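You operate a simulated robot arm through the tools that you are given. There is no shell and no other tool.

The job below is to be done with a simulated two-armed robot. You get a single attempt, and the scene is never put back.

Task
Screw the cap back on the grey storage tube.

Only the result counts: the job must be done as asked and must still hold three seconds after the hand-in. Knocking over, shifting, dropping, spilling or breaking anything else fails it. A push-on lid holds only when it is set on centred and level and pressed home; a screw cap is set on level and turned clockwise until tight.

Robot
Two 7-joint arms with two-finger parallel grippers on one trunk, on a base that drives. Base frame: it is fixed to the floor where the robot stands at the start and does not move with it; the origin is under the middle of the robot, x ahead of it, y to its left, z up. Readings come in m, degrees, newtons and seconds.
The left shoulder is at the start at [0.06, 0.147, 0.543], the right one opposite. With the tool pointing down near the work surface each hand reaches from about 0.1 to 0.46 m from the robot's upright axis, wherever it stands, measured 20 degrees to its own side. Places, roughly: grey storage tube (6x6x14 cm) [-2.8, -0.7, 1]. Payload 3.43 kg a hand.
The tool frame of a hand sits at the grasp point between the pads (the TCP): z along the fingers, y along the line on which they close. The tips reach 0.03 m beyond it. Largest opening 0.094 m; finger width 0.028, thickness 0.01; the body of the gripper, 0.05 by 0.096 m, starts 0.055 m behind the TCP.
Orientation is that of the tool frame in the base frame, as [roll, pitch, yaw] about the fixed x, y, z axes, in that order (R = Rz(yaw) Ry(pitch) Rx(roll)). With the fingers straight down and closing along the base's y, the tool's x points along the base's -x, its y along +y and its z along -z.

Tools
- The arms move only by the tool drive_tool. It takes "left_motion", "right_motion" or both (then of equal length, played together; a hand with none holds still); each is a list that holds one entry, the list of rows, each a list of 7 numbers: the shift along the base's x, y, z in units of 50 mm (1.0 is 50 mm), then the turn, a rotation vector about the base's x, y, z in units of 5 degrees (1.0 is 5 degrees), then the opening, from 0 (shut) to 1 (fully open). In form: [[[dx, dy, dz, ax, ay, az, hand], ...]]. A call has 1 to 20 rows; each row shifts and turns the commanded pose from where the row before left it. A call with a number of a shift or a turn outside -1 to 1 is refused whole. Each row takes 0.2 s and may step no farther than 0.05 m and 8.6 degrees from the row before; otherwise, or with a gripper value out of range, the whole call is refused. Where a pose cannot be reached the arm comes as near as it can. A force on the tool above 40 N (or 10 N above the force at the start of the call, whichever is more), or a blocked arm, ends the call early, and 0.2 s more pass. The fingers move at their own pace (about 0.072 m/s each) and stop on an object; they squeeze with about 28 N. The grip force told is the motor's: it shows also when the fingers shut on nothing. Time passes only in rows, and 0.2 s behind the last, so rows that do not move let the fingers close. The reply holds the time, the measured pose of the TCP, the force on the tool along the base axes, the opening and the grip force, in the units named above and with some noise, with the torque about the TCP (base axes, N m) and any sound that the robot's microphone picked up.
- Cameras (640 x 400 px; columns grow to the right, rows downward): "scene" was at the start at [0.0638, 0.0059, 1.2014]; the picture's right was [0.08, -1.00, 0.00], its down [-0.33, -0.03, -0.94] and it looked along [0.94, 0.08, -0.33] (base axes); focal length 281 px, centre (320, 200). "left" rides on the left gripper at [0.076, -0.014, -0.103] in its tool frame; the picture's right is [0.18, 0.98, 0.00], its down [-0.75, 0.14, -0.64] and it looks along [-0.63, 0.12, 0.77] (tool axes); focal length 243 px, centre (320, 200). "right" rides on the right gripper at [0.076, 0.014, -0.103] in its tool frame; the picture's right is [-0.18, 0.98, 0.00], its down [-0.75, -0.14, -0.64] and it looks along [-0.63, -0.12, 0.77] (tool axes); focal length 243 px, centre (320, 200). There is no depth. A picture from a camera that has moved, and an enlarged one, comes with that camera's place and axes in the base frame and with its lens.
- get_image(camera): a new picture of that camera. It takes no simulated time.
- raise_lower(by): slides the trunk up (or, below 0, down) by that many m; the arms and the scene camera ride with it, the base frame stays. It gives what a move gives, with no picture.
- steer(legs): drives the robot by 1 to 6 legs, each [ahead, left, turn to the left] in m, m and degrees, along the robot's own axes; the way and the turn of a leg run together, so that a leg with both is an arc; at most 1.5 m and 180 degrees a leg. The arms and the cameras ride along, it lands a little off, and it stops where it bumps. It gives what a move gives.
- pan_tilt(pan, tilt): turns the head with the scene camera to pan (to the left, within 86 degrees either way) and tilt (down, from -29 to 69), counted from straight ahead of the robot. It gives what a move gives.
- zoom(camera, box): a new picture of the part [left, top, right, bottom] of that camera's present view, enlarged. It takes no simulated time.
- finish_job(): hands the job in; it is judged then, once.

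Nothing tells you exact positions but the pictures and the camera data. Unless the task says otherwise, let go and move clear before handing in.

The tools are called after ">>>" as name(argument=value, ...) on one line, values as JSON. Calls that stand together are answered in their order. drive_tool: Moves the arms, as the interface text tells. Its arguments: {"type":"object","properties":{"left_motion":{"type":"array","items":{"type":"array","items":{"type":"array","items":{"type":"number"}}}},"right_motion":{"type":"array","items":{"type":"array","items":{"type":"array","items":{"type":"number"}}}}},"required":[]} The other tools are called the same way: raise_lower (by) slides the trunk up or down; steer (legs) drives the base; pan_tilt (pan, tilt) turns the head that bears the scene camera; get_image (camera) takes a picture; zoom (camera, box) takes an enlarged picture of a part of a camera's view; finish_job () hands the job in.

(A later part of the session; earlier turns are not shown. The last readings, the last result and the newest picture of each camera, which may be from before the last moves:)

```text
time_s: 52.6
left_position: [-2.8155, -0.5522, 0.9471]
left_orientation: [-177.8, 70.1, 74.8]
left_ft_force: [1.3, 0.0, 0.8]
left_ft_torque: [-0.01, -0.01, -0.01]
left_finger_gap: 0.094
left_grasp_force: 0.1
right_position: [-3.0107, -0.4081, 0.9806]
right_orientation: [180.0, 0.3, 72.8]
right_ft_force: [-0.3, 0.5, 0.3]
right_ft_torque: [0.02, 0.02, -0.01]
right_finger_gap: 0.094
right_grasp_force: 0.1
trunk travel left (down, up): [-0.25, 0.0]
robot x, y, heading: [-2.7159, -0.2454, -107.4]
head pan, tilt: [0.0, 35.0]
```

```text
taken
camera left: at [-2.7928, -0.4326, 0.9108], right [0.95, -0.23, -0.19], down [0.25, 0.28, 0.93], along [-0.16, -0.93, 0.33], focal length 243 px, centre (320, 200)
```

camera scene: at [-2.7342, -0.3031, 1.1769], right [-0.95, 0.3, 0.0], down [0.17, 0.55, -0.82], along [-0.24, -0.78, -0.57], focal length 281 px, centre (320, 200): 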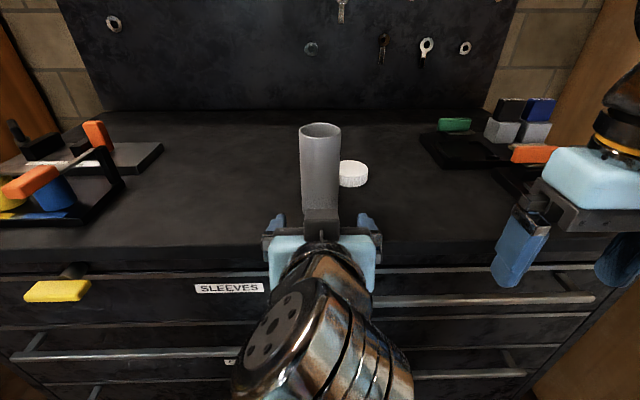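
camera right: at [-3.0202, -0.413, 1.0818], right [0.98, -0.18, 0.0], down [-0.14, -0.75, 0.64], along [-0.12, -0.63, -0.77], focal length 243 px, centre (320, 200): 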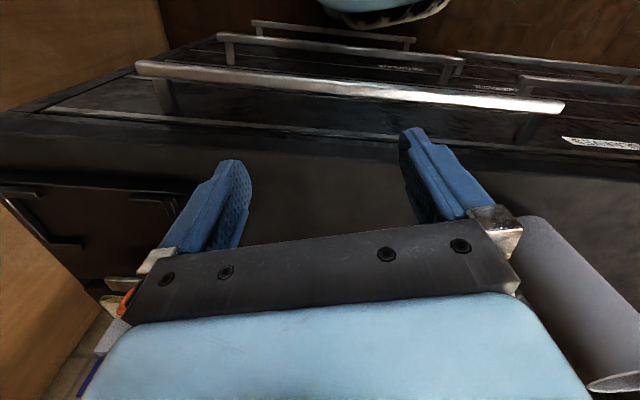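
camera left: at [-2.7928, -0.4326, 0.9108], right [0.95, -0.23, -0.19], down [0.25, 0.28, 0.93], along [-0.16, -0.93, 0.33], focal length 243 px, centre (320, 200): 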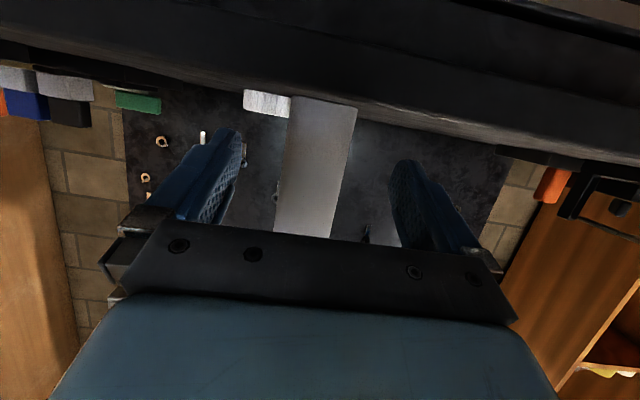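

The left hand is tilted and in front of the tube, with the tube seen between its fingers. I'll zoom in the left view to check alignment before advancing.

>>> zoom(camera="left", box=[160, 50, 480, 250])

>>> zoom(camera="scene", box=[240, 100, 400, 300])

```text
2.00 times, centred on (320, 150) of left
camera zoom: at [-2.7928, -0.4326, 0.9108], right [0.95, -0.23, -0.19], down [0.25, 0.28, 0.93], along [-0.16, -0.93, 0.33], focal length 485 px, centre (320, 300)
```

zoom: 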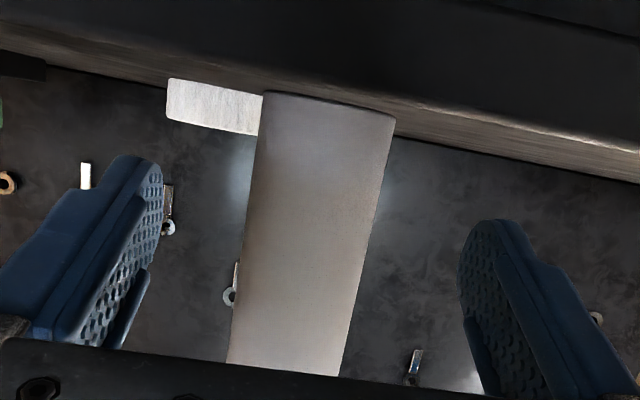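

```text
2.00 times, centred on (320, 200) of scene
camera zoom: at [-2.7342, -0.3031, 1.1769], right [-0.95, 0.3, 0.0], down [0.17, 0.55, -0.82], along [-0.24, -0.78, -0.57], focal length 562 px, centre (320, 200)
```

zoom: 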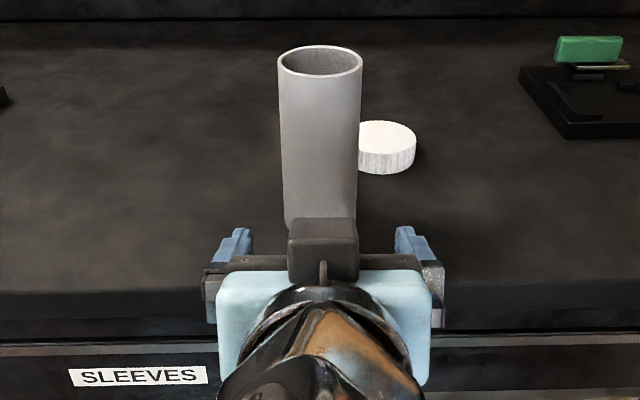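

Alignment looks good laterally. There's a dark box on the top side of the left gripper that I want to see better, since the right hand must later work near it.

>>> zoom(camera="scene", box=[270, 190, 370, 290])

>>> pan_tilt(pan=30, tilt=40)

>>> get_image(camera="scene")

>>> pan_tilt(pan=-30, tilt=40)

>>> get_image(camera="scene")

```text
4.00 times, centred on (320, 240) of scene
camera zoom: at [-2.7342, -0.3031, 1.1769], right [-0.95, 0.3, 0.0], down [0.17, 0.55, -0.82], along [-0.24, -0.78, -0.57], focal length 1125 px, centre (320, 40)
```

zoom: 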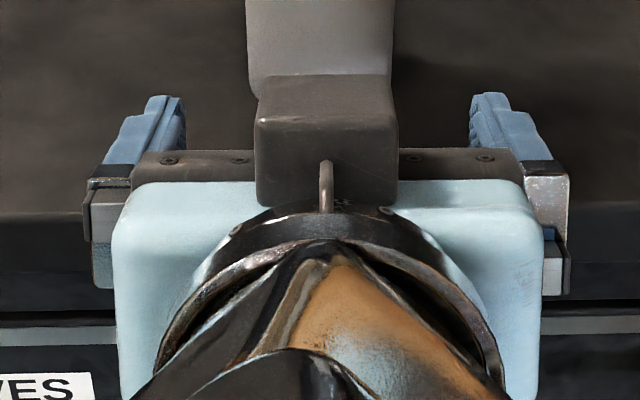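

```text
time_s: 53.6
left_position: [-2.8148, -0.5525, 0.9449]
left_orientation: [-178.4, 69.8, 74.4]
left_ft_force: [-0.1, 0.6, -0.1]
left_ft_torque: [0.01, -0.01, 0.01]
left_finger_gap: 0.0941
left_grasp_force: 0.0
right_position: [-3.0116, -0.408, 0.9797]
right_orientation: [179.8, 0.1, 72.8]
right_ft_force: [0.5, -0.1, 0.5]
right_ft_torque: [0.0, 0.0, 0.01]
right_finger_gap: 0.0939
right_grasp_force: 0.1
trunk travel left (down, up): [-0.25, 0.0]
robot x, y, heading: [-2.7185, -0.2457, -107.2]
head pan, tilt: [30.0, 40.0]
```

```text
taken
camera scene: at [-2.6896, -0.3018, 1.1693], right [-0.98, -0.22, 0.0], down [-0.14, 0.63, -0.77], along [0.17, -0.75, -0.64], focal length 281 px, centre (320, 200)
```

scene: 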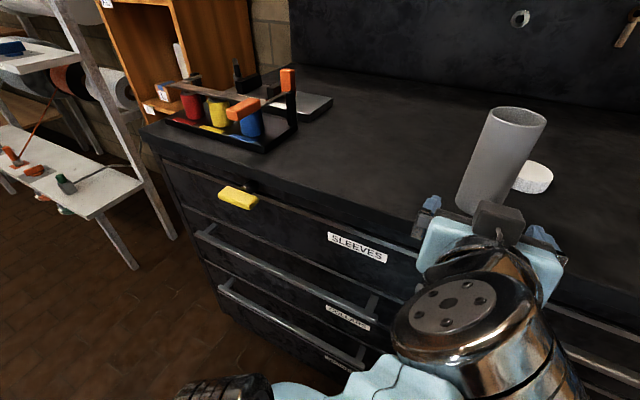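

```text
time_s: 54.9
left_position: [-2.8157, -0.5529, 0.9456]
left_orientation: [-178.4, 69.9, 74.3]
left_ft_force: [-0.9, 0.0, 0.5]
left_ft_torque: [-0.02, 0.02, 0.02]
left_finger_gap: 0.0942
left_grasp_force: 0.1
right_position: [-3.0117, -0.4076, 0.9803]
right_orientation: [179.9, 0.3, 72.8]
right_ft_force: [-0.5, 0.0, -0.4]
right_ft_torque: [0.03, 0.04, 0.0]
right_finger_gap: 0.0942
right_grasp_force: 0.1
trunk travel left (down, up): [-0.25, 0.0]
robot x, y, heading: [-2.7219, -0.2465, -107.6]
head pan, tilt: [-30.0, 40.0]
```

```text
taken
camera scene: at [-2.7707, -0.2766, 1.1693], right [-0.68, 0.73, 0.0], down [0.47, 0.44, -0.77], along [-0.56, -0.52, -0.64], focal length 281 px, centre (320, 200)
```

scene: 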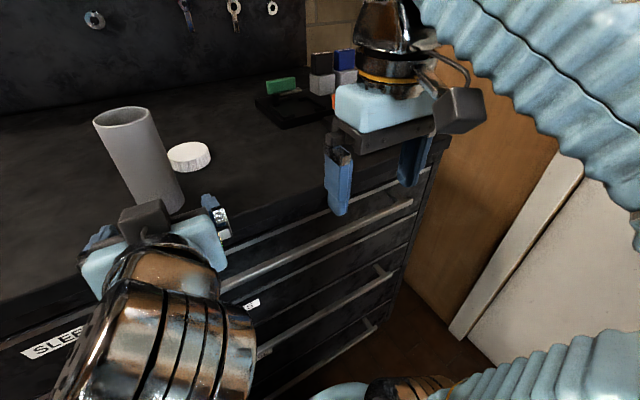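

The box is a small fixed part on the gripper's top side; gripping low on the tube keeps it below the cap. I'll now advance the left hand about 12 cm along its pointing direction so the open fingers straddle the tube, low at z ≈ 0.932.

>>> drive_tool(left_motion=[[[-0.0654, -0.2288, -0.027, 0, 0, 0, 1], [-0.0654, -0.2288, -0.027, 0, 0, 0, 1], [-0.0654, -0.2288, -0.027, 0, 0, 0, 1], [-0.0654, -0.2288, -0.027, 0, 0, 0, 1], [-0.0654, -0.2288, -0.027, 0, 0, 0, 1], [-0.0654, -0.2288, -0.027, 0, 0, 0, 1], [-0.0654, -0.2288, -0.027, 0, 0, 0, 1]]])

>>> pan_tilt(pan=0, tilt=40)

>>> get_image(camera="scene")

>>> zoom(camera="left", box=[160, 50, 480, 250])

```text
time_s: 56.5
left_position: [-2.8392, -0.6314, 0.9377]
left_orientation: [-178.0, 70.1, 74.3]
left_ft_force: [-0.8, -0.5, 0.3]
left_ft_torque: [0.01, -0.01, 0.01]
left_finger_gap: 0.0939
left_grasp_force: 0.2
right_position: [-3.0109, -0.4076, 0.9811]
right_orientation: [179.9, 0.2, 72.8]
right_ft_force: [0.4, 0.4, 0.8]
right_ft_torque: [0.0, 0.01, 0.01]
right_finger_gap: 0.0939
right_grasp_force: 0.0
trunk travel left (down, up): [-0.25, 0.0]
robot x, y, heading: [-2.7205, -0.2452, -107.3]
head pan, tilt: [-30.0, 40.0]
```

```text
time_s: 57.4
left_position: [-2.8391, -0.6325, 0.9354]
left_orientation: [-178.3, 69.9, 74.4]
left_ft_force: [-0.5, 0.1, 0.9]
left_ft_torque: [0.01, 0.0, 0.03]
left_finger_gap: 0.0941
left_grasp_force: 0.1
right_position: [-3.0123, -0.4081, 0.9795]
right_orientation: [179.8, 0.2, 72.8]
right_ft_force: [0.2, -0.3, -1.0]
right_ft_torque: [-0.01, 0.01, -0.02]
right_finger_gap: 0.094
right_grasp_force: 0.0
trunk travel left (down, up): [-0.25, 0.0]
robot x, y, heading: [-2.7184, -0.2454, -107.3]
head pan, tilt: [0.0, 40.0]
```

```text
taken
camera scene: at [-2.7336, -0.3, 1.1693], right [-0.95, 0.3, 0.0], down [0.19, 0.61, -0.77], along [-0.23, -0.73, -0.64], focal length 281 px, centre (320, 200)
```

scene: 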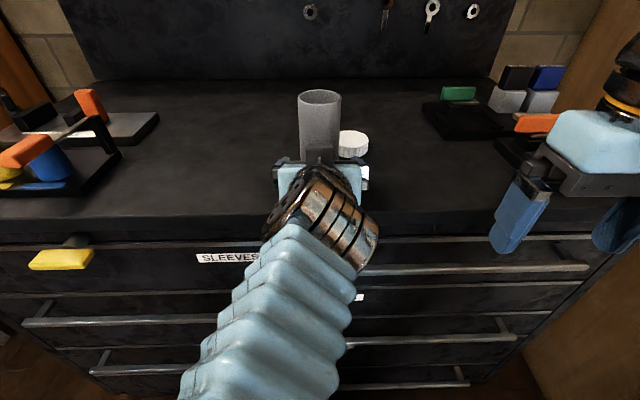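

```text
2.00 times, centred on (320, 150) of left
camera zoom: at [-2.8157, -0.5116, 0.9006], right [0.96, -0.23, -0.18], down [0.25, 0.28, 0.93], along [-0.16, -0.93, 0.33], focal length 485 px, centre (320, 300)
```

zoom: 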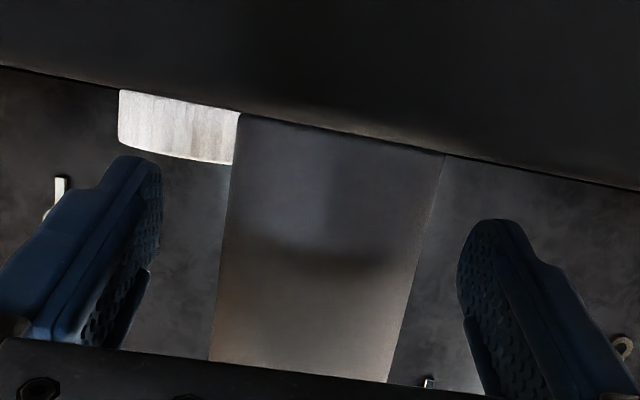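

The left camera now looks exactly along the table surface, so the table top is at z ≈ 0.900 and the tube centre about [-2.846, -0.656]. I'll advance the last 24 mm and check before closing.

>>> drive_tool(left_motion=[[[-0.048, -0.153, 0, 0, 0, 0, 1], [-0.048, -0.153, 0, 0, 0, 0, 1], [-0.048, -0.153, 0, 0, 0, 0, 1]]])

>>> zoom(camera="left", box=[160, 50, 480, 250])

>>> zoom(camera="scene", box=[240, 70, 400, 170])

```text
time_s: 58.2
left_position: [-2.8483, -0.6538, 0.9351]
left_orientation: [-179.2, 70.2, 73.2]
left_ft_force: [-0.1, 0.3, 0.0]
left_ft_torque: [0.02, 0.03, -0.02]
left_finger_gap: 0.0937
left_grasp_force: 0.2
right_position: [-3.0102, -0.4078, 0.98]
right_orientation: [180.0, 0.1, 72.8]
right_ft_force: [0.5, -0.6, 0.2]
right_ft_torque: [-0.02, -0.03, -0.01]
right_finger_gap: 0.094
right_grasp_force: 0.1
trunk travel left (down, up): [-0.25, 0.0]
robot x, y, heading: [-2.7191, -0.2475, -107.2]
head pan, tilt: [0.0, 40.0]
```

```text
2.00 times, centred on (320, 150) of left
camera zoom: at [-2.8239, -0.5332, 0.8995], right [0.96, -0.24, -0.18], down [0.24, 0.29, 0.93], along [-0.17, -0.93, 0.33], focal length 485 px, centre (320, 300)
```

zoom: 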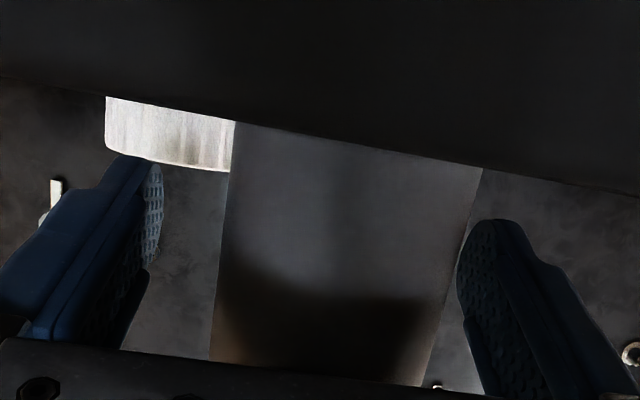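

```text
4.00 times, centred on (320, 120) of scene
camera zoom: at [-2.7335, -0.3, 1.1693], right [-0.95, 0.3, 0.0], down [0.19, 0.61, -0.77], along [-0.23, -0.73, -0.64], focal length 1125 px, centre (320, 520)
```

zoom: 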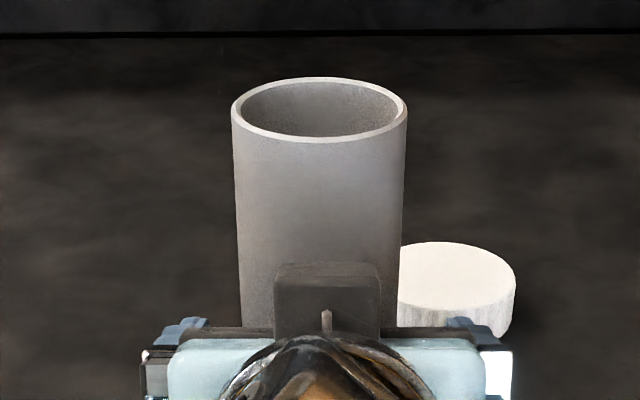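

The tube is about 4 mm toward the robot's left within the fingers; I'll nudge the hand 4 mm left and then close gently on the tube.

>>> drive_tool(left_motion=[[[0.076, -0.024, 0, 0, 0, 0, 1], [0, 0, 0, 0, 0, 0, 0.8], [0, 0, 0, 0, 0, 0, 0.7], [0, 0, 0, 0, 0, 0, 0.6], [0, 0, 0, 0, 0, 0, 0.5], [0, 0, 0, 0, 0, 0, 0.4], [0, 0, 0, 0, 0, 0, 0], [0, 0, 0, 0, 0, 0, 0]]])

>>> zoom(camera="left", box=[160, 50, 480, 250])

>>> zoom(camera="scene", box=[240, 70, 400, 170])

```text
time_s: 60.0
left_position: [-2.8449, -0.6532, 0.9342]
left_orientation: [-179.5, 70.2, 73.1]
left_ft_force: [-0.7, -0.2, 0.1]
left_ft_torque: [0.02, -0.01, 0.03]
left_finger_gap: 0.0607
left_grasp_force: 27.4
right_position: [-3.0115, -0.4067, 0.98]
right_orientation: [179.9, 0.2, 72.8]
right_ft_force: [-0.2, 0.3, -1.0]
right_ft_torque: [0.01, -0.02, -0.01]
right_finger_gap: 0.0939
right_grasp_force: 0.0
trunk travel left (down, up): [-0.25, 0.0]
robot x, y, heading: [-2.7165, -0.246, -107.3]
head pan, tilt: [0.0, 40.0]
```

```text
2.00 times, centred on (320, 150) of left
camera zoom: at [-2.8203, -0.5343, 0.8989], right [0.96, -0.23, -0.18], down [0.24, 0.29, 0.93], along [-0.17, -0.93, 0.33], focal length 485 px, centre (320, 300)
```

zoom: 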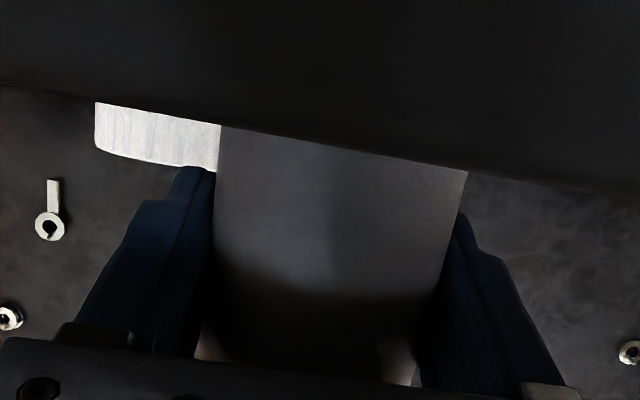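

```text
4.00 times, centred on (320, 120) of scene
camera zoom: at [-2.7336, -0.3, 1.1693], right [-0.95, 0.3, 0.0], down [0.19, 0.61, -0.77], along [-0.23, -0.73, -0.64], focal length 1125 px, centre (320, 520)
```

zoom: 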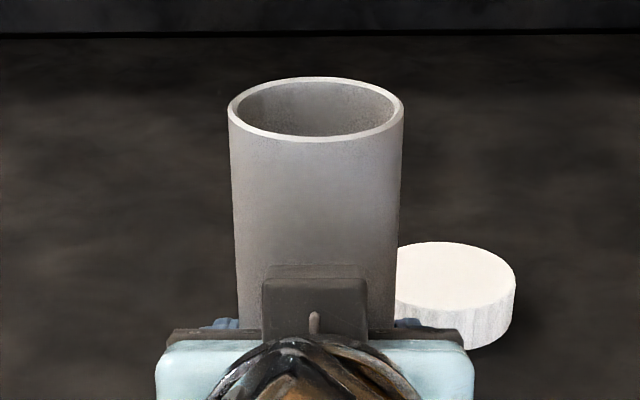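

The tube is gripped (gap 0.0607 m, 27 N). I'll lift it slightly to confirm the hold and check it stays upright.

>>> drive_tool(left_motion=[[[0, 0, 0.1, 0, 0, 0, 0], [0, 0, 0.1, 0, 0, 0, 0], [0, 0, 0.1, 0, 0, 0, 0], [0, 0, 0.1, 0, 0, 0, 0]]])

>>> zoom(camera="left", box=[160, 50, 480, 250])

>>> zoom(camera="scene", box=[240, 70, 400, 170])

```text
time_s: 61.0
left_position: [-2.8448, -0.655, 0.956]
left_orientation: [-179.3, 70.0, 73.1]
left_ft_force: [0.0, 0.2, -1.7]
left_ft_torque: [0.02, 0.01, 0.02]
left_finger_gap: 0.0605
left_grasp_force: 27.8
right_position: [-3.01, -0.4069, 0.9801]
right_orientation: [179.9, 0.2, 72.8]
right_ft_force: [0.3, 0.1, 0.6]
right_ft_torque: [0.0, 0.04, -0.01]
right_finger_gap: 0.094
right_grasp_force: 0.1
trunk travel left (down, up): [-0.25, 0.0]
robot x, y, heading: [-2.7177, -0.2516, -107.5]
head pan, tilt: [0.0, 40.0]
```

```text
2.00 times, centred on (320, 150) of left
camera zoom: at [-2.8209, -0.5339, 0.9191], right [0.96, -0.23, -0.18], down [0.24, 0.29, 0.93], along [-0.17, -0.93, 0.33], focal length 485 px, centre (320, 300)
```

zoom: 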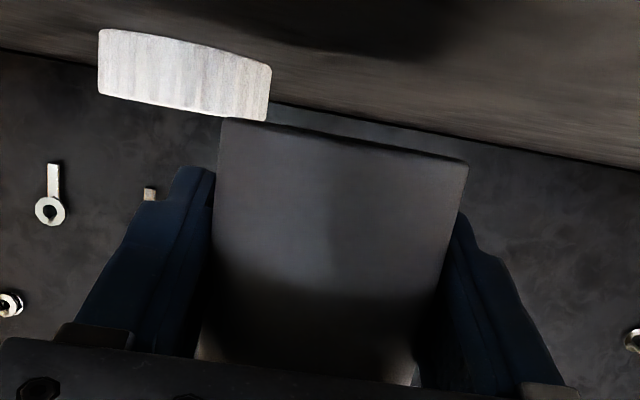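

```text
4.00 times, centred on (320, 120) of scene
camera zoom: at [-2.7336, -0.3001, 1.1693], right [-0.95, 0.3, 0.0], down [0.19, 0.61, -0.77], along [-0.23, -0.73, -0.64], focal length 1125 px, centre (320, 520)
```

zoom: 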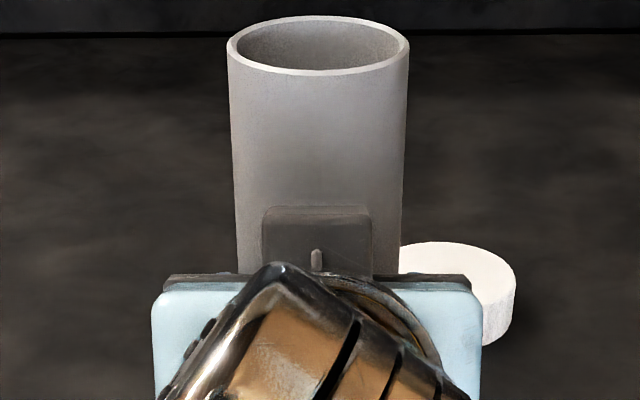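

The tube is held and upright, about 1.7 N. I'll pull it back off the cabinet and park it to the left, giving the right hand free access to the cap.

>>> drive_tool(left_motion=[[[0.089, 0.2865, 0, 0, 0, 0, 0], [0.089, 0.2865, 0, 0, 0, 0, 0], [0.089, 0.2865, 0, 0, 0, 0, 0], [0.089, 0.2865, 0, 0, 0, 0, 0], [0.089, 0.2865, 0, 0, 0, 0, 0], [0.089, 0.2865, 0, 0, 0, 0, 0], [0.089, 0.2865, 0, 0, 0, 0, 0], [0.089, 0.2865, 0, 0, 0, 0, 0], [0.382, -0.119, 0, 0, 0, 0, 0], [0.382, -0.119, 0, 0, 0, 0, 0], [0.382, -0.119, 0, 0, 0, 0, 0], [0.382, -0.119, 0, 0, 0, 0, 0], [0.382, -0.119, 0, 0, 0, 0, 0], [0.382, -0.119, 0, 0, 0, 0, 0], [0.382, -0.119, 0, 0, 0, 0, 0], [0.382, -0.119, 0, 0, 0, 0, 0]]])

>>> get_image(camera="scene")

>>> zoom(camera="scene", box=[280, 90, 440, 190])

```text
time_s: 64.4
left_position: [-2.6553, -0.5884, 0.9557]
left_orientation: [-179.6, 70.3, 72.8]
left_ft_force: [-0.7, 0.0, -1.7]
left_ft_torque: [-0.02, 0.01, 0.04]
left_finger_gap: 0.0605
left_grasp_force: 27.9
right_position: [-3.0101, -0.4074, 0.9803]
right_orientation: [179.9, 0.2, 72.8]
right_ft_force: [0.0, -0.3, 0.1]
right_ft_torque: [-0.01, -0.02, 0.02]
right_finger_gap: 0.0937
right_grasp_force: 0.0
trunk travel left (down, up): [-0.25, 0.0]
robot x, y, heading: [-2.7226, -0.2453, -107.4]
head pan, tilt: [0.0, 40.0]
```

```text
taken
camera scene: at [-2.7336, -0.3001, 1.1693], right [-0.95, 0.3, 0.0], down [0.19, 0.61, -0.77], along [-0.23, -0.73, -0.64], focal length 281 px, centre (320, 200)
```

scene: 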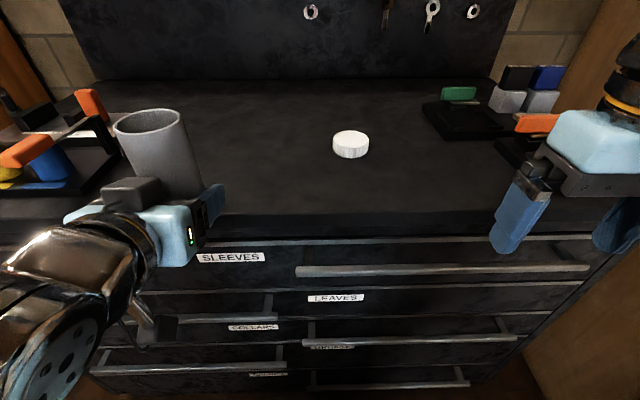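

```text
4.00 times, centred on (360, 140) of scene
camera zoom: at [-2.7336, -0.3001, 1.1693], right [-0.95, 0.3, 0.0], down [0.19, 0.61, -0.77], along [-0.23, -0.73, -0.64], focal length 1125 px, centre (160, 440)
```

zoom: 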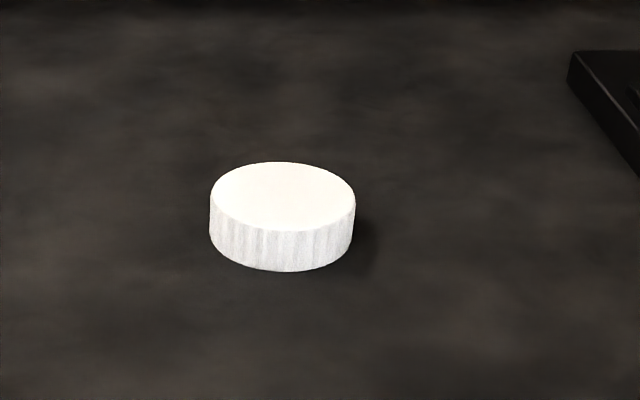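

The cap is now fully visible at about [-2.929, -0.733], roughly 68–70 mm wide and 20 mm tall. I'll tilt the right hand 30° forward and bring it to a pre-approach pose in front of the cap.

>>> drive_tool(right_motion=[[[0.24, -0.405, -0.03, -0.5726, 0.1794, 0, 1], [0.24, -0.405, -0.03, -0.5726, 0.1794, 0, 1], [0.24, -0.405, -0.03, -0.5726, 0.1794, 0, 1], [0.24, -0.405, -0.03, -0.5726, 0.1794, 0, 1], [0.24, -0.405, -0.03, -0.5726, 0.1794, 0, 1], [0.24, -0.405, -0.03, -0.5726, 0.1794, 0, 1], [0.24, -0.405, -0.03, -0.5726, 0.1794, 0, 1], [0.24, -0.405, -0.03, -0.5726, 0.1794, 0, 1], [0.24, -0.405, -0.03, -0.5726, 0.1794, 0, 1], [0.24, -0.405, -0.03, -0.5726, 0.1794, 0, 1]]])

>>> get_image(camera="scene")

>>> get_image(camera="right")

```text
time_s: 66.6
left_position: [-2.6549, -0.5885, 0.9548]
left_orientation: [-179.5, 70.2, 73.1]
left_ft_force: [0.1, -0.1, -1.8]
left_ft_torque: [-0.01, 0.01, 0.01]
left_finger_gap: 0.0608
left_grasp_force: 28.2
right_position: [-2.8919, -0.6123, 0.9655]
right_orientation: [-180.0, 30.2, 72.8]
right_ft_force: [-0.5, -0.4, -0.2]
right_ft_torque: [-0.01, -0.01, 0.01]
right_finger_gap: 0.0937
right_grasp_force: 0.1
trunk travel left (down, up): [-0.25, 0.0]
robot x, y, heading: [-2.7188, -0.2446, -107.0]
head pan, tilt: [0.0, 40.0]
```

```text
taken
camera scene: at [-2.7335, -0.3, 1.1693], right [-0.95, 0.3, 0.0], down [0.19, 0.61, -0.77], along [-0.23, -0.73, -0.64], focal length 281 px, centre (320, 200)
```

scene: 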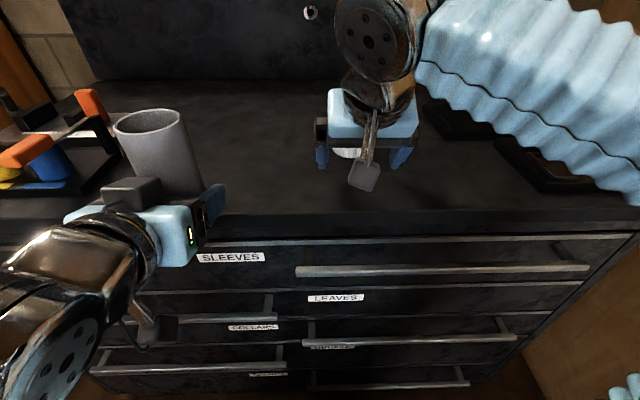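

```text
taken
camera right: at [-2.841, -0.504, 1.0148], right [0.89, -0.44, 0.09], down [-0.23, -0.27, 0.93], along [-0.39, -0.85, -0.35], focal length 243 px, centre (320, 200)
```

right: 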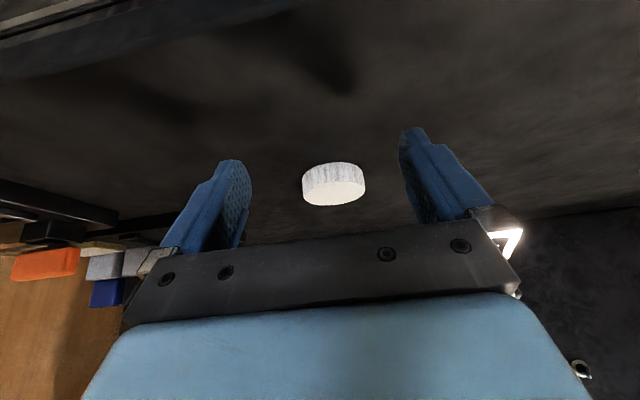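

The cap is centred between the right fingers. I'll slide forward around it at low height, stopping 1 cm above the final height to check.

>>> drive_tool(right_motion=[[[-0.085, -0.2747, -0.05, 0, 0, 0, 1], [-0.085, -0.2747, -0.05, 0, 0, 0, 1], [-0.085, -0.2747, -0.05, 0, 0, 0, 1], [-0.085, -0.2747, -0.05, 0, 0, 0, 1], [-0.085, -0.2747, -0.05, 0, 0, 0, 1], [-0.085, -0.2747, -0.05, 0, 0, 0, 1], [-0.085, -0.2747, -0.05, 0, 0, 0, 1], [-0.085, -0.2747, -0.05, 0, 0, 0, 1]]])

>>> get_image(camera="right")

>>> get_image(camera="scene")

```text
time_s: 68.4
left_position: [-2.6548, -0.5876, 0.9557]
left_orientation: [-179.5, 70.1, 73.2]
left_ft_force: [-0.1, 0.3, -2.7]
left_ft_torque: [-0.01, 0.0, -0.02]
left_finger_gap: 0.0607
left_grasp_force: 28.1
right_position: [-2.9242, -0.7192, 0.9448]
right_orientation: [-180.0, 30.2, 72.9]
right_ft_force: [0.0, -0.2, -0.1]
right_ft_torque: [-0.01, -0.01, 0.01]
right_finger_gap: 0.094
right_grasp_force: 0.1
trunk travel left (down, up): [-0.25, 0.0]
robot x, y, heading: [-2.7173, -0.2477, -107.0]
head pan, tilt: [0.0, 40.0]
```

```text
taken
camera right: at [-2.875, -0.6125, 0.9942], right [0.89, -0.44, 0.09], down [-0.23, -0.27, 0.93], along [-0.39, -0.85, -0.35], focal length 243 px, centre (320, 200)
```

right: 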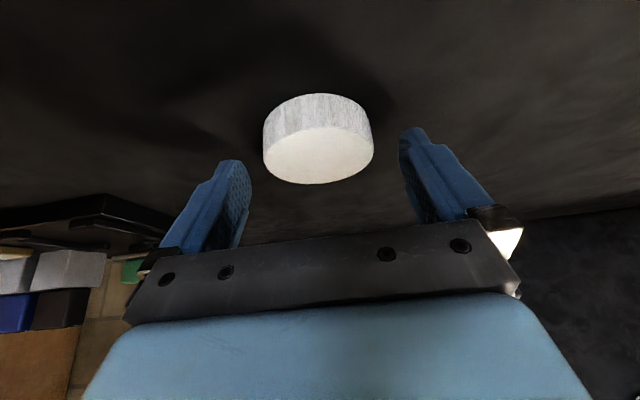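

```text
taken
camera scene: at [-2.7334, -0.3, 1.1693], right [-0.95, 0.3, 0.0], down [0.19, 0.61, -0.77], along [-0.23, -0.73, -0.64], focal length 281 px, centre (320, 200)
```

scene: 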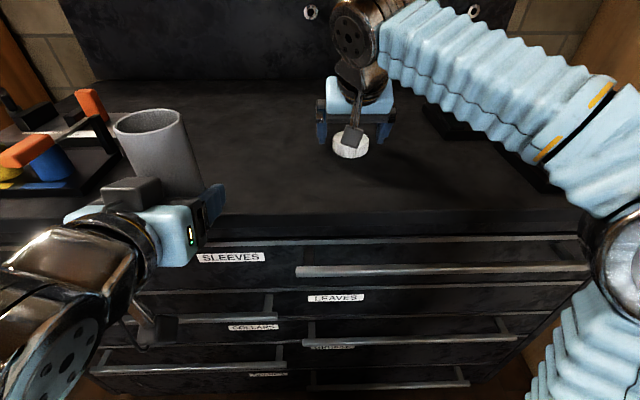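

The cap is centred within about 2 mm between the fingers. I'll lower the last 8 mm slowly, watching the force.

>>> drive_tool(right_motion=[[[0, 0, -0.04, 0, 0, 0, 1], [0, 0, -0.04, 0, 0, 0, 1], [0, 0, -0.04, 0, 0, 0, 1], [0, 0, -0.04, 0, 0, 0, 1]]])

>>> zoom(camera="right", box=[160, 50, 480, 250])

>>> zoom(camera="scene", box=[280, 70, 440, 170])

```text
time_s: 69.4
left_position: [-2.6557, -0.5869, 0.9563]
left_orientation: [-179.4, 70.2, 73.2]
left_ft_force: [0.7, -0.7, -1.2]
left_ft_torque: [-0.03, 0.0, -0.01]
left_finger_gap: 0.0609
left_grasp_force: 28.3
right_position: [-2.9238, -0.7188, 0.9366]
right_orientation: [-179.9, 30.1, 72.8]
right_ft_force: [0.0, 0.1, 0.4]
right_ft_torque: [0.0, 0.01, 0.0]
right_finger_gap: 0.0941
right_grasp_force: 0.0
trunk travel left (down, up): [-0.25, 0.0]
robot x, y, heading: [-2.7222, -0.2444, -107.3]
head pan, tilt: [0.0, 40.0]
```

```text
2.00 times, centred on (320, 150) of right
camera zoom: at [-2.8751, -0.6119, 0.9868], right [0.89, -0.44, 0.09], down [-0.23, -0.27, 0.93], along [-0.39, -0.85, -0.35], focal length 485 px, centre (320, 300)
```

zoom: 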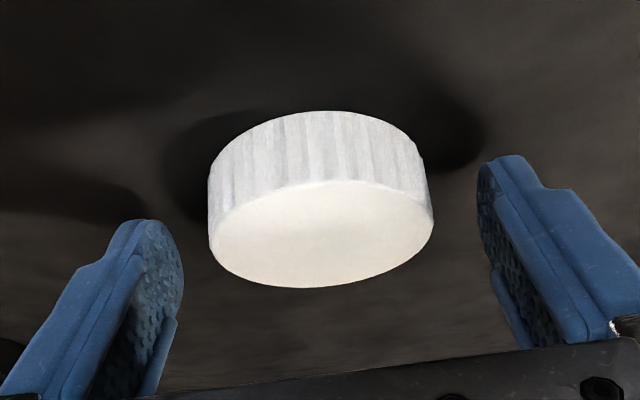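

```text
4.00 times, centred on (360, 120) of scene
camera zoom: at [-2.7334, -0.3002, 1.1693], right [-0.95, 0.3, 0.0], down [0.19, 0.61, -0.77], along [-0.23, -0.73, -0.64], focal length 1125 px, centre (160, 520)
```

zoom: 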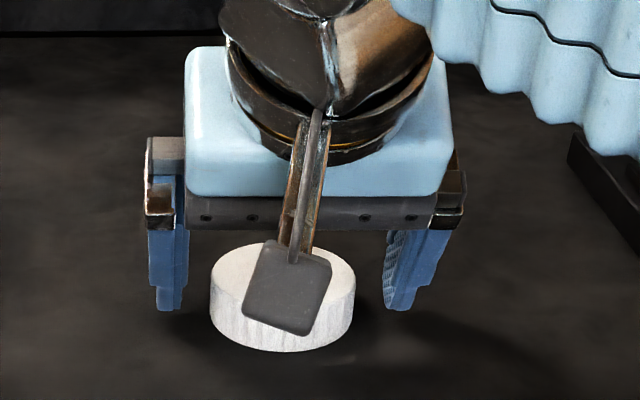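

The cap is well centred between the fingers. I'll lower 1.5 mm more and close gradually on it.

>>> drive_tool(right_motion=[[[0, 0, -0.03, 0, 0, 0, 1], [0, 0, 0, 0, 0, 0, 0.9], [0, 0, 0, 0, 0, 0, 0.84], [0, 0, 0, 0, 0, 0, 0.79], [0, 0, 0, 0, 0, 0, 0.75], [0, 0, 0, 0, 0, 0, 0.7], [0, 0, 0, 0, 0, 0, 0.5], [0, 0, 0, 0, 0, 0, 0], [0, 0, 0, 0, 0, 0, 0]]])

>>> zoom(camera="right", box=[160, 50, 480, 250])

>>> zoom(camera="scene", box=[280, 70, 440, 170])

```text
time_s: 71.4
left_position: [-2.6555, -0.5872, 0.9551]
left_orientation: [-179.5, 70.1, 73.2]
left_ft_force: [0.0, -0.2, -2.6]
left_ft_torque: [-0.01, 0.01, -0.02]
left_finger_gap: 0.0608
left_grasp_force: 28.3
right_position: [-2.9244, -0.7182, 0.9355]
right_orientation: [-179.8, 30.2, 72.8]
right_ft_force: [-0.5, -0.9, 0.1]
right_ft_torque: [-0.02, 0.0, 0.0]
right_finger_gap: 0.0641
right_grasp_force: 28.3
trunk travel left (down, up): [-0.25, 0.0]
robot x, y, heading: [-2.7158, -0.2454, -107.3]
head pan, tilt: [0.0, 40.0]
```

```text
2.00 times, centred on (320, 150) of right
camera zoom: at [-2.8752, -0.612, 0.9855], right [0.89, -0.44, 0.09], down [-0.23, -0.27, 0.93], along [-0.39, -0.85, -0.35], focal length 485 px, centre (320, 300)
```

zoom: 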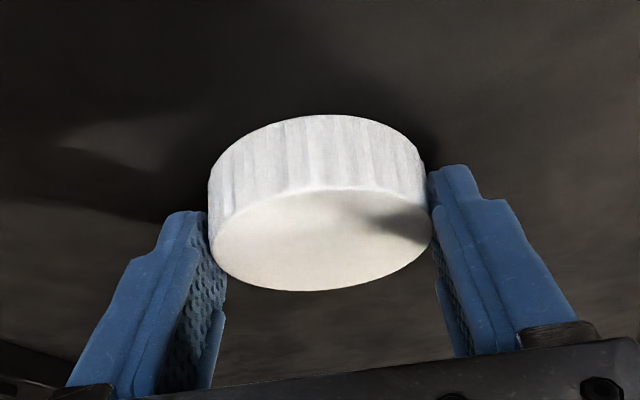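

```text
4.00 times, centred on (360, 120) of scene
camera zoom: at [-2.7335, -0.3002, 1.1693], right [-0.95, 0.3, 0.0], down [0.19, 0.61, -0.77], along [-0.23, -0.73, -0.64], focal length 1125 px, centre (160, 520)
```

zoom: 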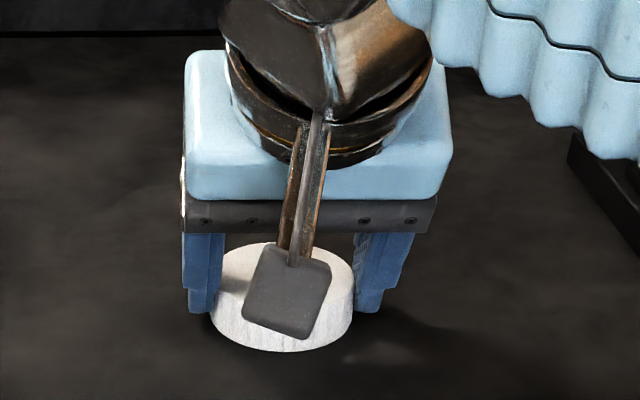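

The gripper closed at 0.064 m, a bit less than I estimated for the cap's diameter, so the fingers may be holding off-centre. I'll zoom in to check before lifting.

>>> zoom(camera="scene", box=[320, 120, 384, 160])

>>> zoom(camera="right", box=[250, 100, 400, 200])

```text
10.00 times, centred on (352, 140) of scene
camera zoom: at [-2.7335, -0.3002, 1.1693], right [-0.95, 0.3, 0.0], down [0.19, 0.61, -0.77], along [-0.23, -0.73, -0.64], focal length 2812 px, centre (0, 800)
```

zoom: 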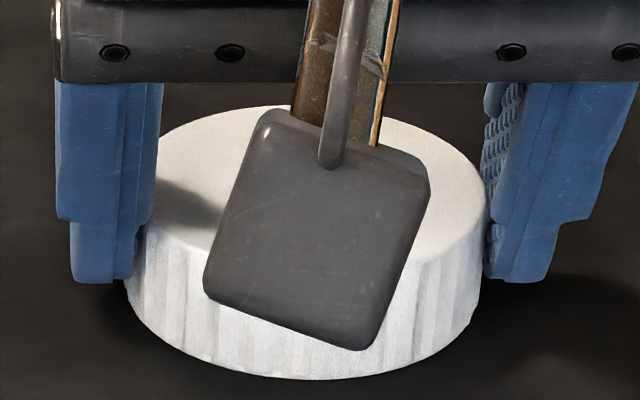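

```text
4.00 times, centred on (325, 150) of right
camera zoom: at [-2.8752, -0.612, 0.9855], right [0.89, -0.44, 0.09], down [-0.23, -0.27, 0.93], along [-0.39, -0.85, -0.35], focal length 970 px, centre (300, 400)
```

zoom: 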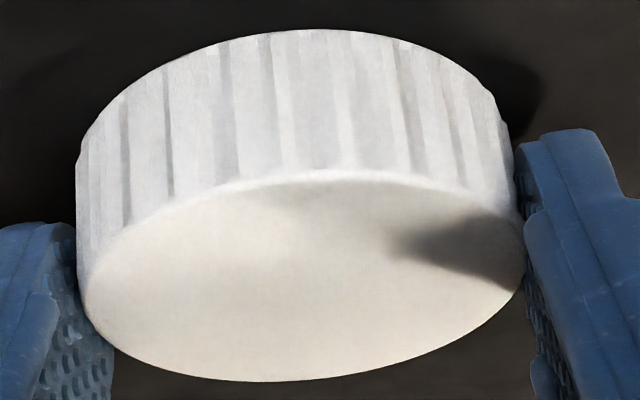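

Seen from the wrist camera the cap really is about 64–65 mm wide and held at its widest points. I'll lift it 1.5 cm and check.

>>> drive_tool(right_motion=[[[0, 0, 0.06, 0, 0, 0, 0], [0, 0, 0.06, 0, 0, 0, 0], [0, 0, 0.06, 0, 0, 0, 0], [0, 0, 0.06, 0, 0, 0, 0], [0, 0, 0.06, 0, 0, 0, 0]]])

>>> get_image(camera="right")

>>> zoom(camera="scene", box=[280, 70, 440, 170])

```text
time_s: 72.6
left_position: [-2.6553, -0.5883, 0.9559]
left_orientation: [-179.5, 70.2, 73.1]
left_ft_force: [0.5, 0.5, -2.0]
left_ft_torque: [0.01, -0.03, -0.02]
left_finger_gap: 0.0606
left_grasp_force: 28.2
right_position: [-2.9255, -0.7202, 0.9506]
right_orientation: [-179.9, 30.1, 72.8]
right_ft_force: [-1.0, 0.5, -0.2]
right_ft_torque: [0.01, -0.02, 0.05]
right_finger_gap: 0.0648
right_grasp_force: 27.7
trunk travel left (down, up): [-0.25, 0.0]
robot x, y, heading: [-2.7183, -0.242, -107.4]
head pan, tilt: [0.0, 40.0]
```

```text
taken
camera right: at [-2.8754, -0.6125, 0.9999], right [0.89, -0.44, 0.09], down [-0.23, -0.27, 0.93], along [-0.39, -0.85, -0.35], focal length 243 px, centre (320, 200)
```

right: 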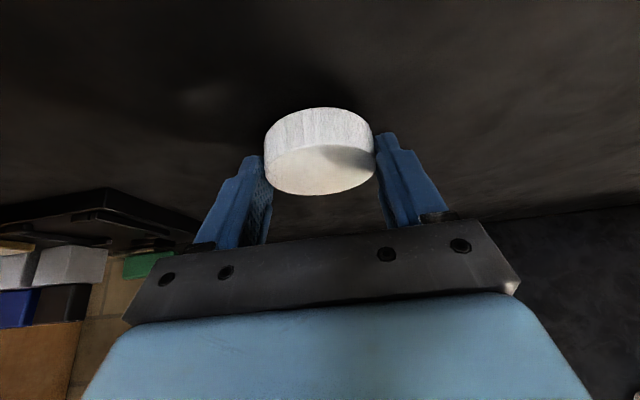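

```text
4.00 times, centred on (360, 120) of scene
camera zoom: at [-2.7335, -0.3002, 1.1693], right [-0.95, 0.3, 0.0], down [0.19, 0.61, -0.77], along [-0.23, -0.73, -0.64], focal length 1125 px, centre (160, 520)
```

zoom: 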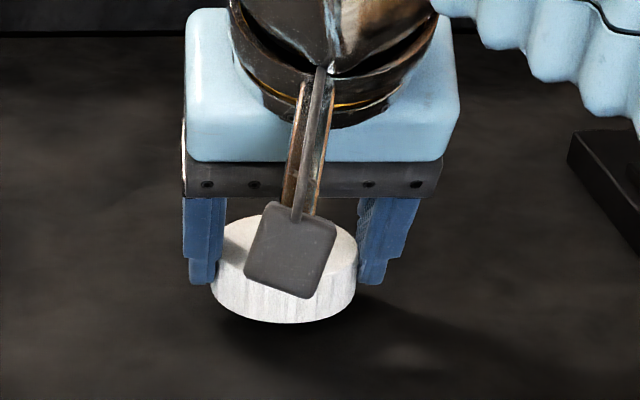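

The cap is held firmly and level. Now I'll back the base away 0.25 m from the cabinet so I can work lower in the open space with both hands.

>>> steer(legs=[[-0.25, 0, 0]])

>>> get_image(camera="scene")

```text
time_s: 74.4
left_position: [-2.5822, -0.3502, 0.956]
left_orientation: [-179.4, 70.1, 72.9]
left_ft_force: [0.0, 0.4, -2.3]
left_ft_torque: [-0.01, -0.04, 0.01]
left_finger_gap: 0.0605
left_grasp_force: 28.2
right_position: [-2.8517, -0.4825, 0.9498]
right_orientation: [-179.9, 30.1, 72.8]
right_ft_force: [0.8, -1.0, 0.3]
right_ft_torque: [0.02, 0.0, -0.03]
right_finger_gap: 0.0647
right_grasp_force: 28.3
trunk travel left (down, up): [-0.25, 0.0]
robot x, y, heading: [-2.6459, -0.01, -107.5]
head pan, tilt: [0.0, 40.0]
```

```text
taken
camera scene: at [-2.6597, -0.0631, 1.1693], right [-0.95, 0.3, 0.0], down [0.19, 0.61, -0.77], along [-0.23, -0.73, -0.64], focal length 281 px, centre (320, 200)
```

scene: 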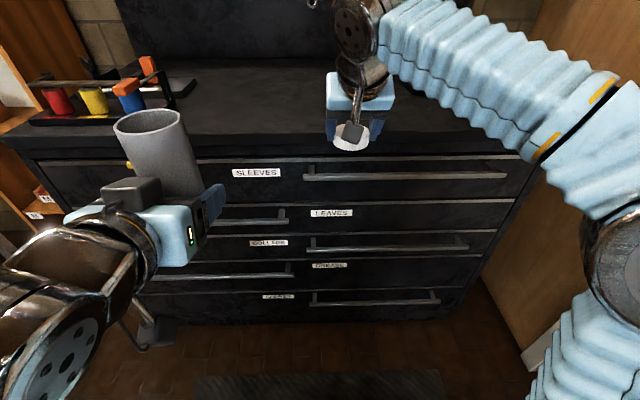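

Clear space now. I'll bring the right hand with the cap back and turn it counter-clockwise 70° (leaning to the right) so there is clockwise travel for screwing.

>>> drive_tool(right_motion=[[[-0.018, 0.242, 0.043, 0, 0, 1, 0], [-0.018, 0.242, 0.043, 0, 0, 1, 0], [-0.018, 0.242, 0.043, 0, 0, 1, 0], [-0.018, 0.242, 0.043, 0, 0, 1, 0], [-0.018, 0.242, 0.043, 0, 0, 1, 0], [-0.018, 0.242, 0.043, 0, 0, 1, 0], [-0.018, 0.242, 0.043, 0, 0, 1, 0], [-0.018, 0.242, 0.043, 0, 0, 1, 0], [-0.018, 0.242, 0.043, 0, 0, 1, 0], [-0.018, 0.242, 0.043, 0, 0, 1, 0], [-0.018, 0.242, 0.043, 0, 0, 1, 0], [-0.018, 0.242, 0.043, 0, 0, 1, 0], [-0.018, 0.242, 0.043, 0, 0, 1, 0], [-0.018, 0.242, 0.043, 0, 0, 1, 0]]])

>>> get_image(camera="scene")

>>> get_image(camera="right")

```text
time_s: 77.4
left_position: [-2.5817, -0.3507, 0.956]
left_orientation: [-179.4, 70.1, 73.0]
left_ft_force: [0.1, -0.1, -2.6]
left_ft_torque: [-0.01, -0.03, -0.01]
left_finger_gap: 0.0601
left_grasp_force: 28.4
right_position: [-2.8634, -0.313, 0.9806]
right_orientation: [-179.9, 30.2, 142.8]
right_ft_force: [-0.2, -0.9, -0.3]
right_ft_torque: [0.0, -0.01, 0.0]
right_finger_gap: 0.0646
right_grasp_force: 28.3
trunk travel left (down, up): [-0.25, 0.0]
robot x, y, heading: [-2.6448, -0.0081, -107.4]
head pan, tilt: [0.0, 40.0]
```

```text
taken
camera scene: at [-2.6597, -0.063, 1.1693], right [-0.95, 0.3, 0.0], down [0.19, 0.61, -0.77], along [-0.23, -0.73, -0.64], focal length 281 px, centre (320, 200)
```

scene: 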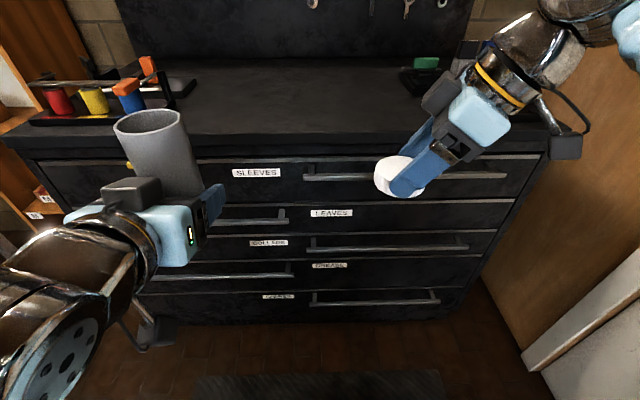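

```text
taken
camera right: at [-2.9472, -0.2308, 1.0295], right [0.72, 0.69, 0.09], down [0.18, -0.31, 0.93], along [0.67, -0.66, -0.35], focal length 243 px, centre (320, 200)
```

right: 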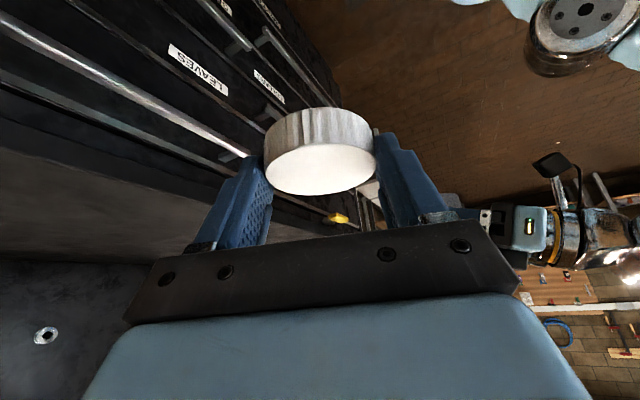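

The cap is level with room for clockwise travel. Now I'll lower the tube with the left hand and bring it to the centre in front of the robot, below the cap's level.

>>> drive_tool(left_motion=[[[0, 0, -0.39, 0, 0, 0, 0], [0, 0, -0.39, 0, 0, 0, 0], [0, 0, -0.39, 0, 0, 0, 0], [0, 0, -0.39, 0, 0, 0, 0], [0, 0, -0.39, 0, 0, 0, 0], [0, 0, -0.39, 0, 0, 0, 0], [0, 0, -0.39, 0, 0, 0, 0], [-0.396, 0.0747, 0, 0, 0, 0, 0], [-0.396, 0.0747, 0, 0, 0, 0, 0], [-0.396, 0.0747, 0, 0, 0, 0, 0], [-0.396, 0.0747, 0, 0, 0, 0, 0], [-0.396, 0.0747, 0, 0, 0, 0, 0], [-0.396, 0.0747, 0, 0, 0, 0, 0], [-0.396, 0.0747, 0, 0, 0, 0, 0], [-0.396, 0.0747, 0, 0, 0, 0, 0]]])

>>> get_image(camera="scene")

>>> get_image(camera="left")

>>> get_image(camera="right")

```text
time_s: 80.8
left_position: [-2.704, -0.334, 0.8684]
left_orientation: [-167.2, 68.0, 87.8]
left_ft_force: [-0.2, 0.3, -1.9]
left_ft_torque: [0.02, 0.0, 0.02]
left_finger_gap: 0.0604
left_grasp_force: 27.7
left hand out of reach, approached as far as the arm can: row 5, 6, 7
right_position: [-2.8633, -0.3115, 0.9797]
right_orientation: [-179.9, 30.1, 142.7]
right_ft_force: [-0.2, -0.6, 0.1]
right_ft_torque: [-0.01, -0.02, -0.02]
right_finger_gap: 0.0643
right_grasp_force: 27.4
trunk travel left (down, up): [-0.25, 0.0]
robot x, y, heading: [-2.6407, -0.0085, -107.2]
head pan, tilt: [0.0, 40.0]
stopped in row 15 (left hand): the arm was blocked; the commanded pose is now the measured one
```

```text
taken
camera scene: at [-2.6597, -0.0629, 1.1693], right [-0.95, 0.3, 0.0], down [0.19, 0.61, -0.77], along [-0.23, -0.73, -0.64], focal length 281 px, centre (320, 200)
```

scene: 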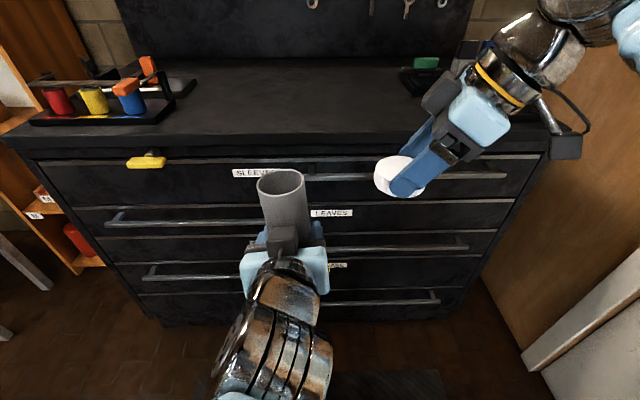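

```text
taken
camera left: at [-2.6891, -0.2108, 0.8369], right [0.95, -0.17, -0.25], down [0.29, 0.26, 0.92], along [-0.09, -0.95, 0.3], focal length 243 px, centre (320, 200)
```

left: 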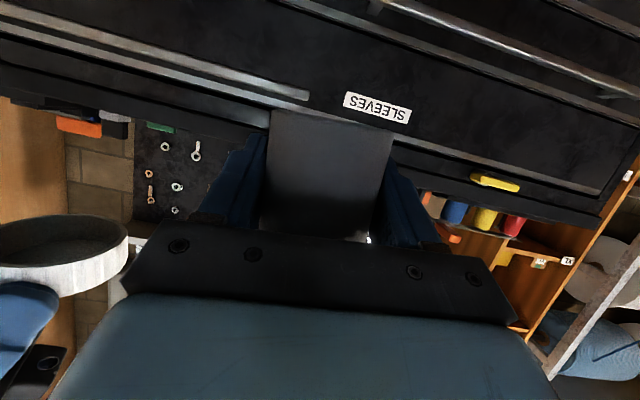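

```text
taken
camera right: at [-2.9471, -0.2309, 1.0295], right [0.72, 0.69, 0.09], down [0.18, -0.31, 0.93], along [0.67, -0.66, -0.35], focal length 243 px, centre (320, 200)
```

right: 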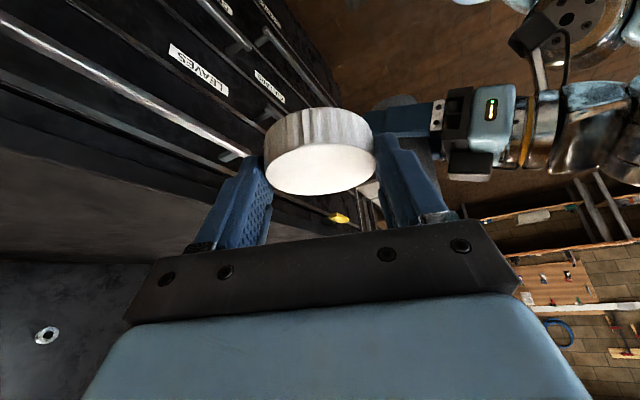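

The left arm ran out of its fold range at z ≈ 0.87 and the tube leaned by about 5°. I'll back up, move a little left, correct the lean, and turn the left hand to point right-forward, which is a more natural pose.

>>> drive_tool(left_motion=[[[0.19, -0.06, 0.2, 0, 0, 0, 0], [0.19, -0.06, 0.2, -0.263, -0.402, 0, 0], [0.19, -0.06, 0.2, -0.263, -0.402, 0, 0], [0.19, -0.06, 0.2, 0, 0, 0, 0], [0, 0, 0, 0, 0, -0.8, 0], [0, 0, 0, 0, 0, -0.8, 0], [0, 0, 0, 0, 0, -0.8, 0], [0, 0, 0, 0, 0, -0.8, 0], [0, 0, 0, 0, 0, -0.8, 0], [0, 0, 0, 0, 0, -0.8, 0], [0, 0, 0, 0, 0, -0.8, 0], [0, 0, 0, 0, 0, -0.8, 0], [0, 0, 0, 0, 0, -0.8, 0], [0, 0, 0, 0, 0, -0.8, 0]]])

>>> get_image(camera="scene")

>>> get_image(camera="left")

```text
time_s: 83.8
left_position: [-2.6674, -0.3462, 0.9097]
left_orientation: [-179.6, 70.4, 35.8]
left_ft_force: [0.5, -0.7, -1.8]
left_ft_torque: [-0.01, 0.0, -0.02]
left_finger_gap: 0.0605
left_grasp_force: 28.0
right_position: [-2.864, -0.3128, 0.9795]
right_orientation: [-179.9, 30.2, 142.8]
right_ft_force: [0.7, 0.4, -0.2]
right_ft_torque: [0.01, -0.01, -0.03]
right_finger_gap: 0.0645
right_grasp_force: 28.3
trunk travel left (down, up): [-0.25, 0.0]
robot x, y, heading: [-2.6462, -0.011, -107.3]
head pan, tilt: [0.0, 40.0]
```

```text
taken
camera scene: at [-2.6598, -0.0629, 1.1693], right [-0.95, 0.3, 0.0], down [0.19, 0.61, -0.77], along [-0.23, -0.73, -0.64], focal length 281 px, centre (320, 200)
```

scene: 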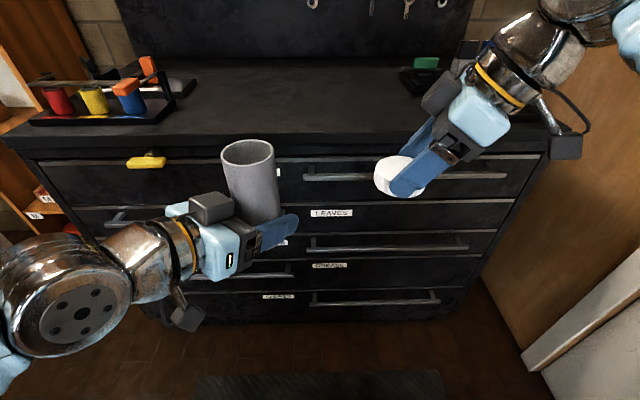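

```text
taken
camera left: at [-2.5754, -0.2638, 0.8733], right [0.62, -0.76, -0.18], down [0.37, 0.09, 0.93], along [-0.69, -0.64, 0.34], focal length 243 px, centre (320, 200)
```

left: 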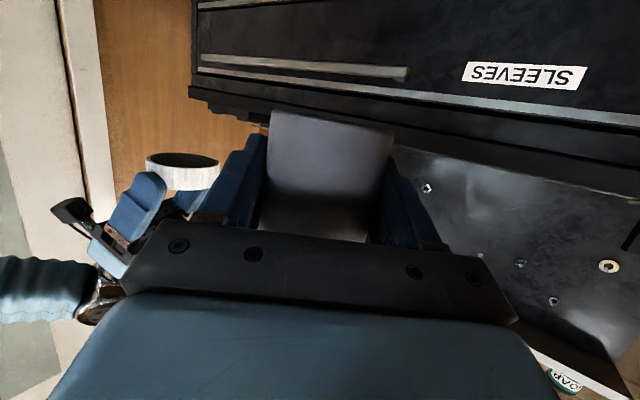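

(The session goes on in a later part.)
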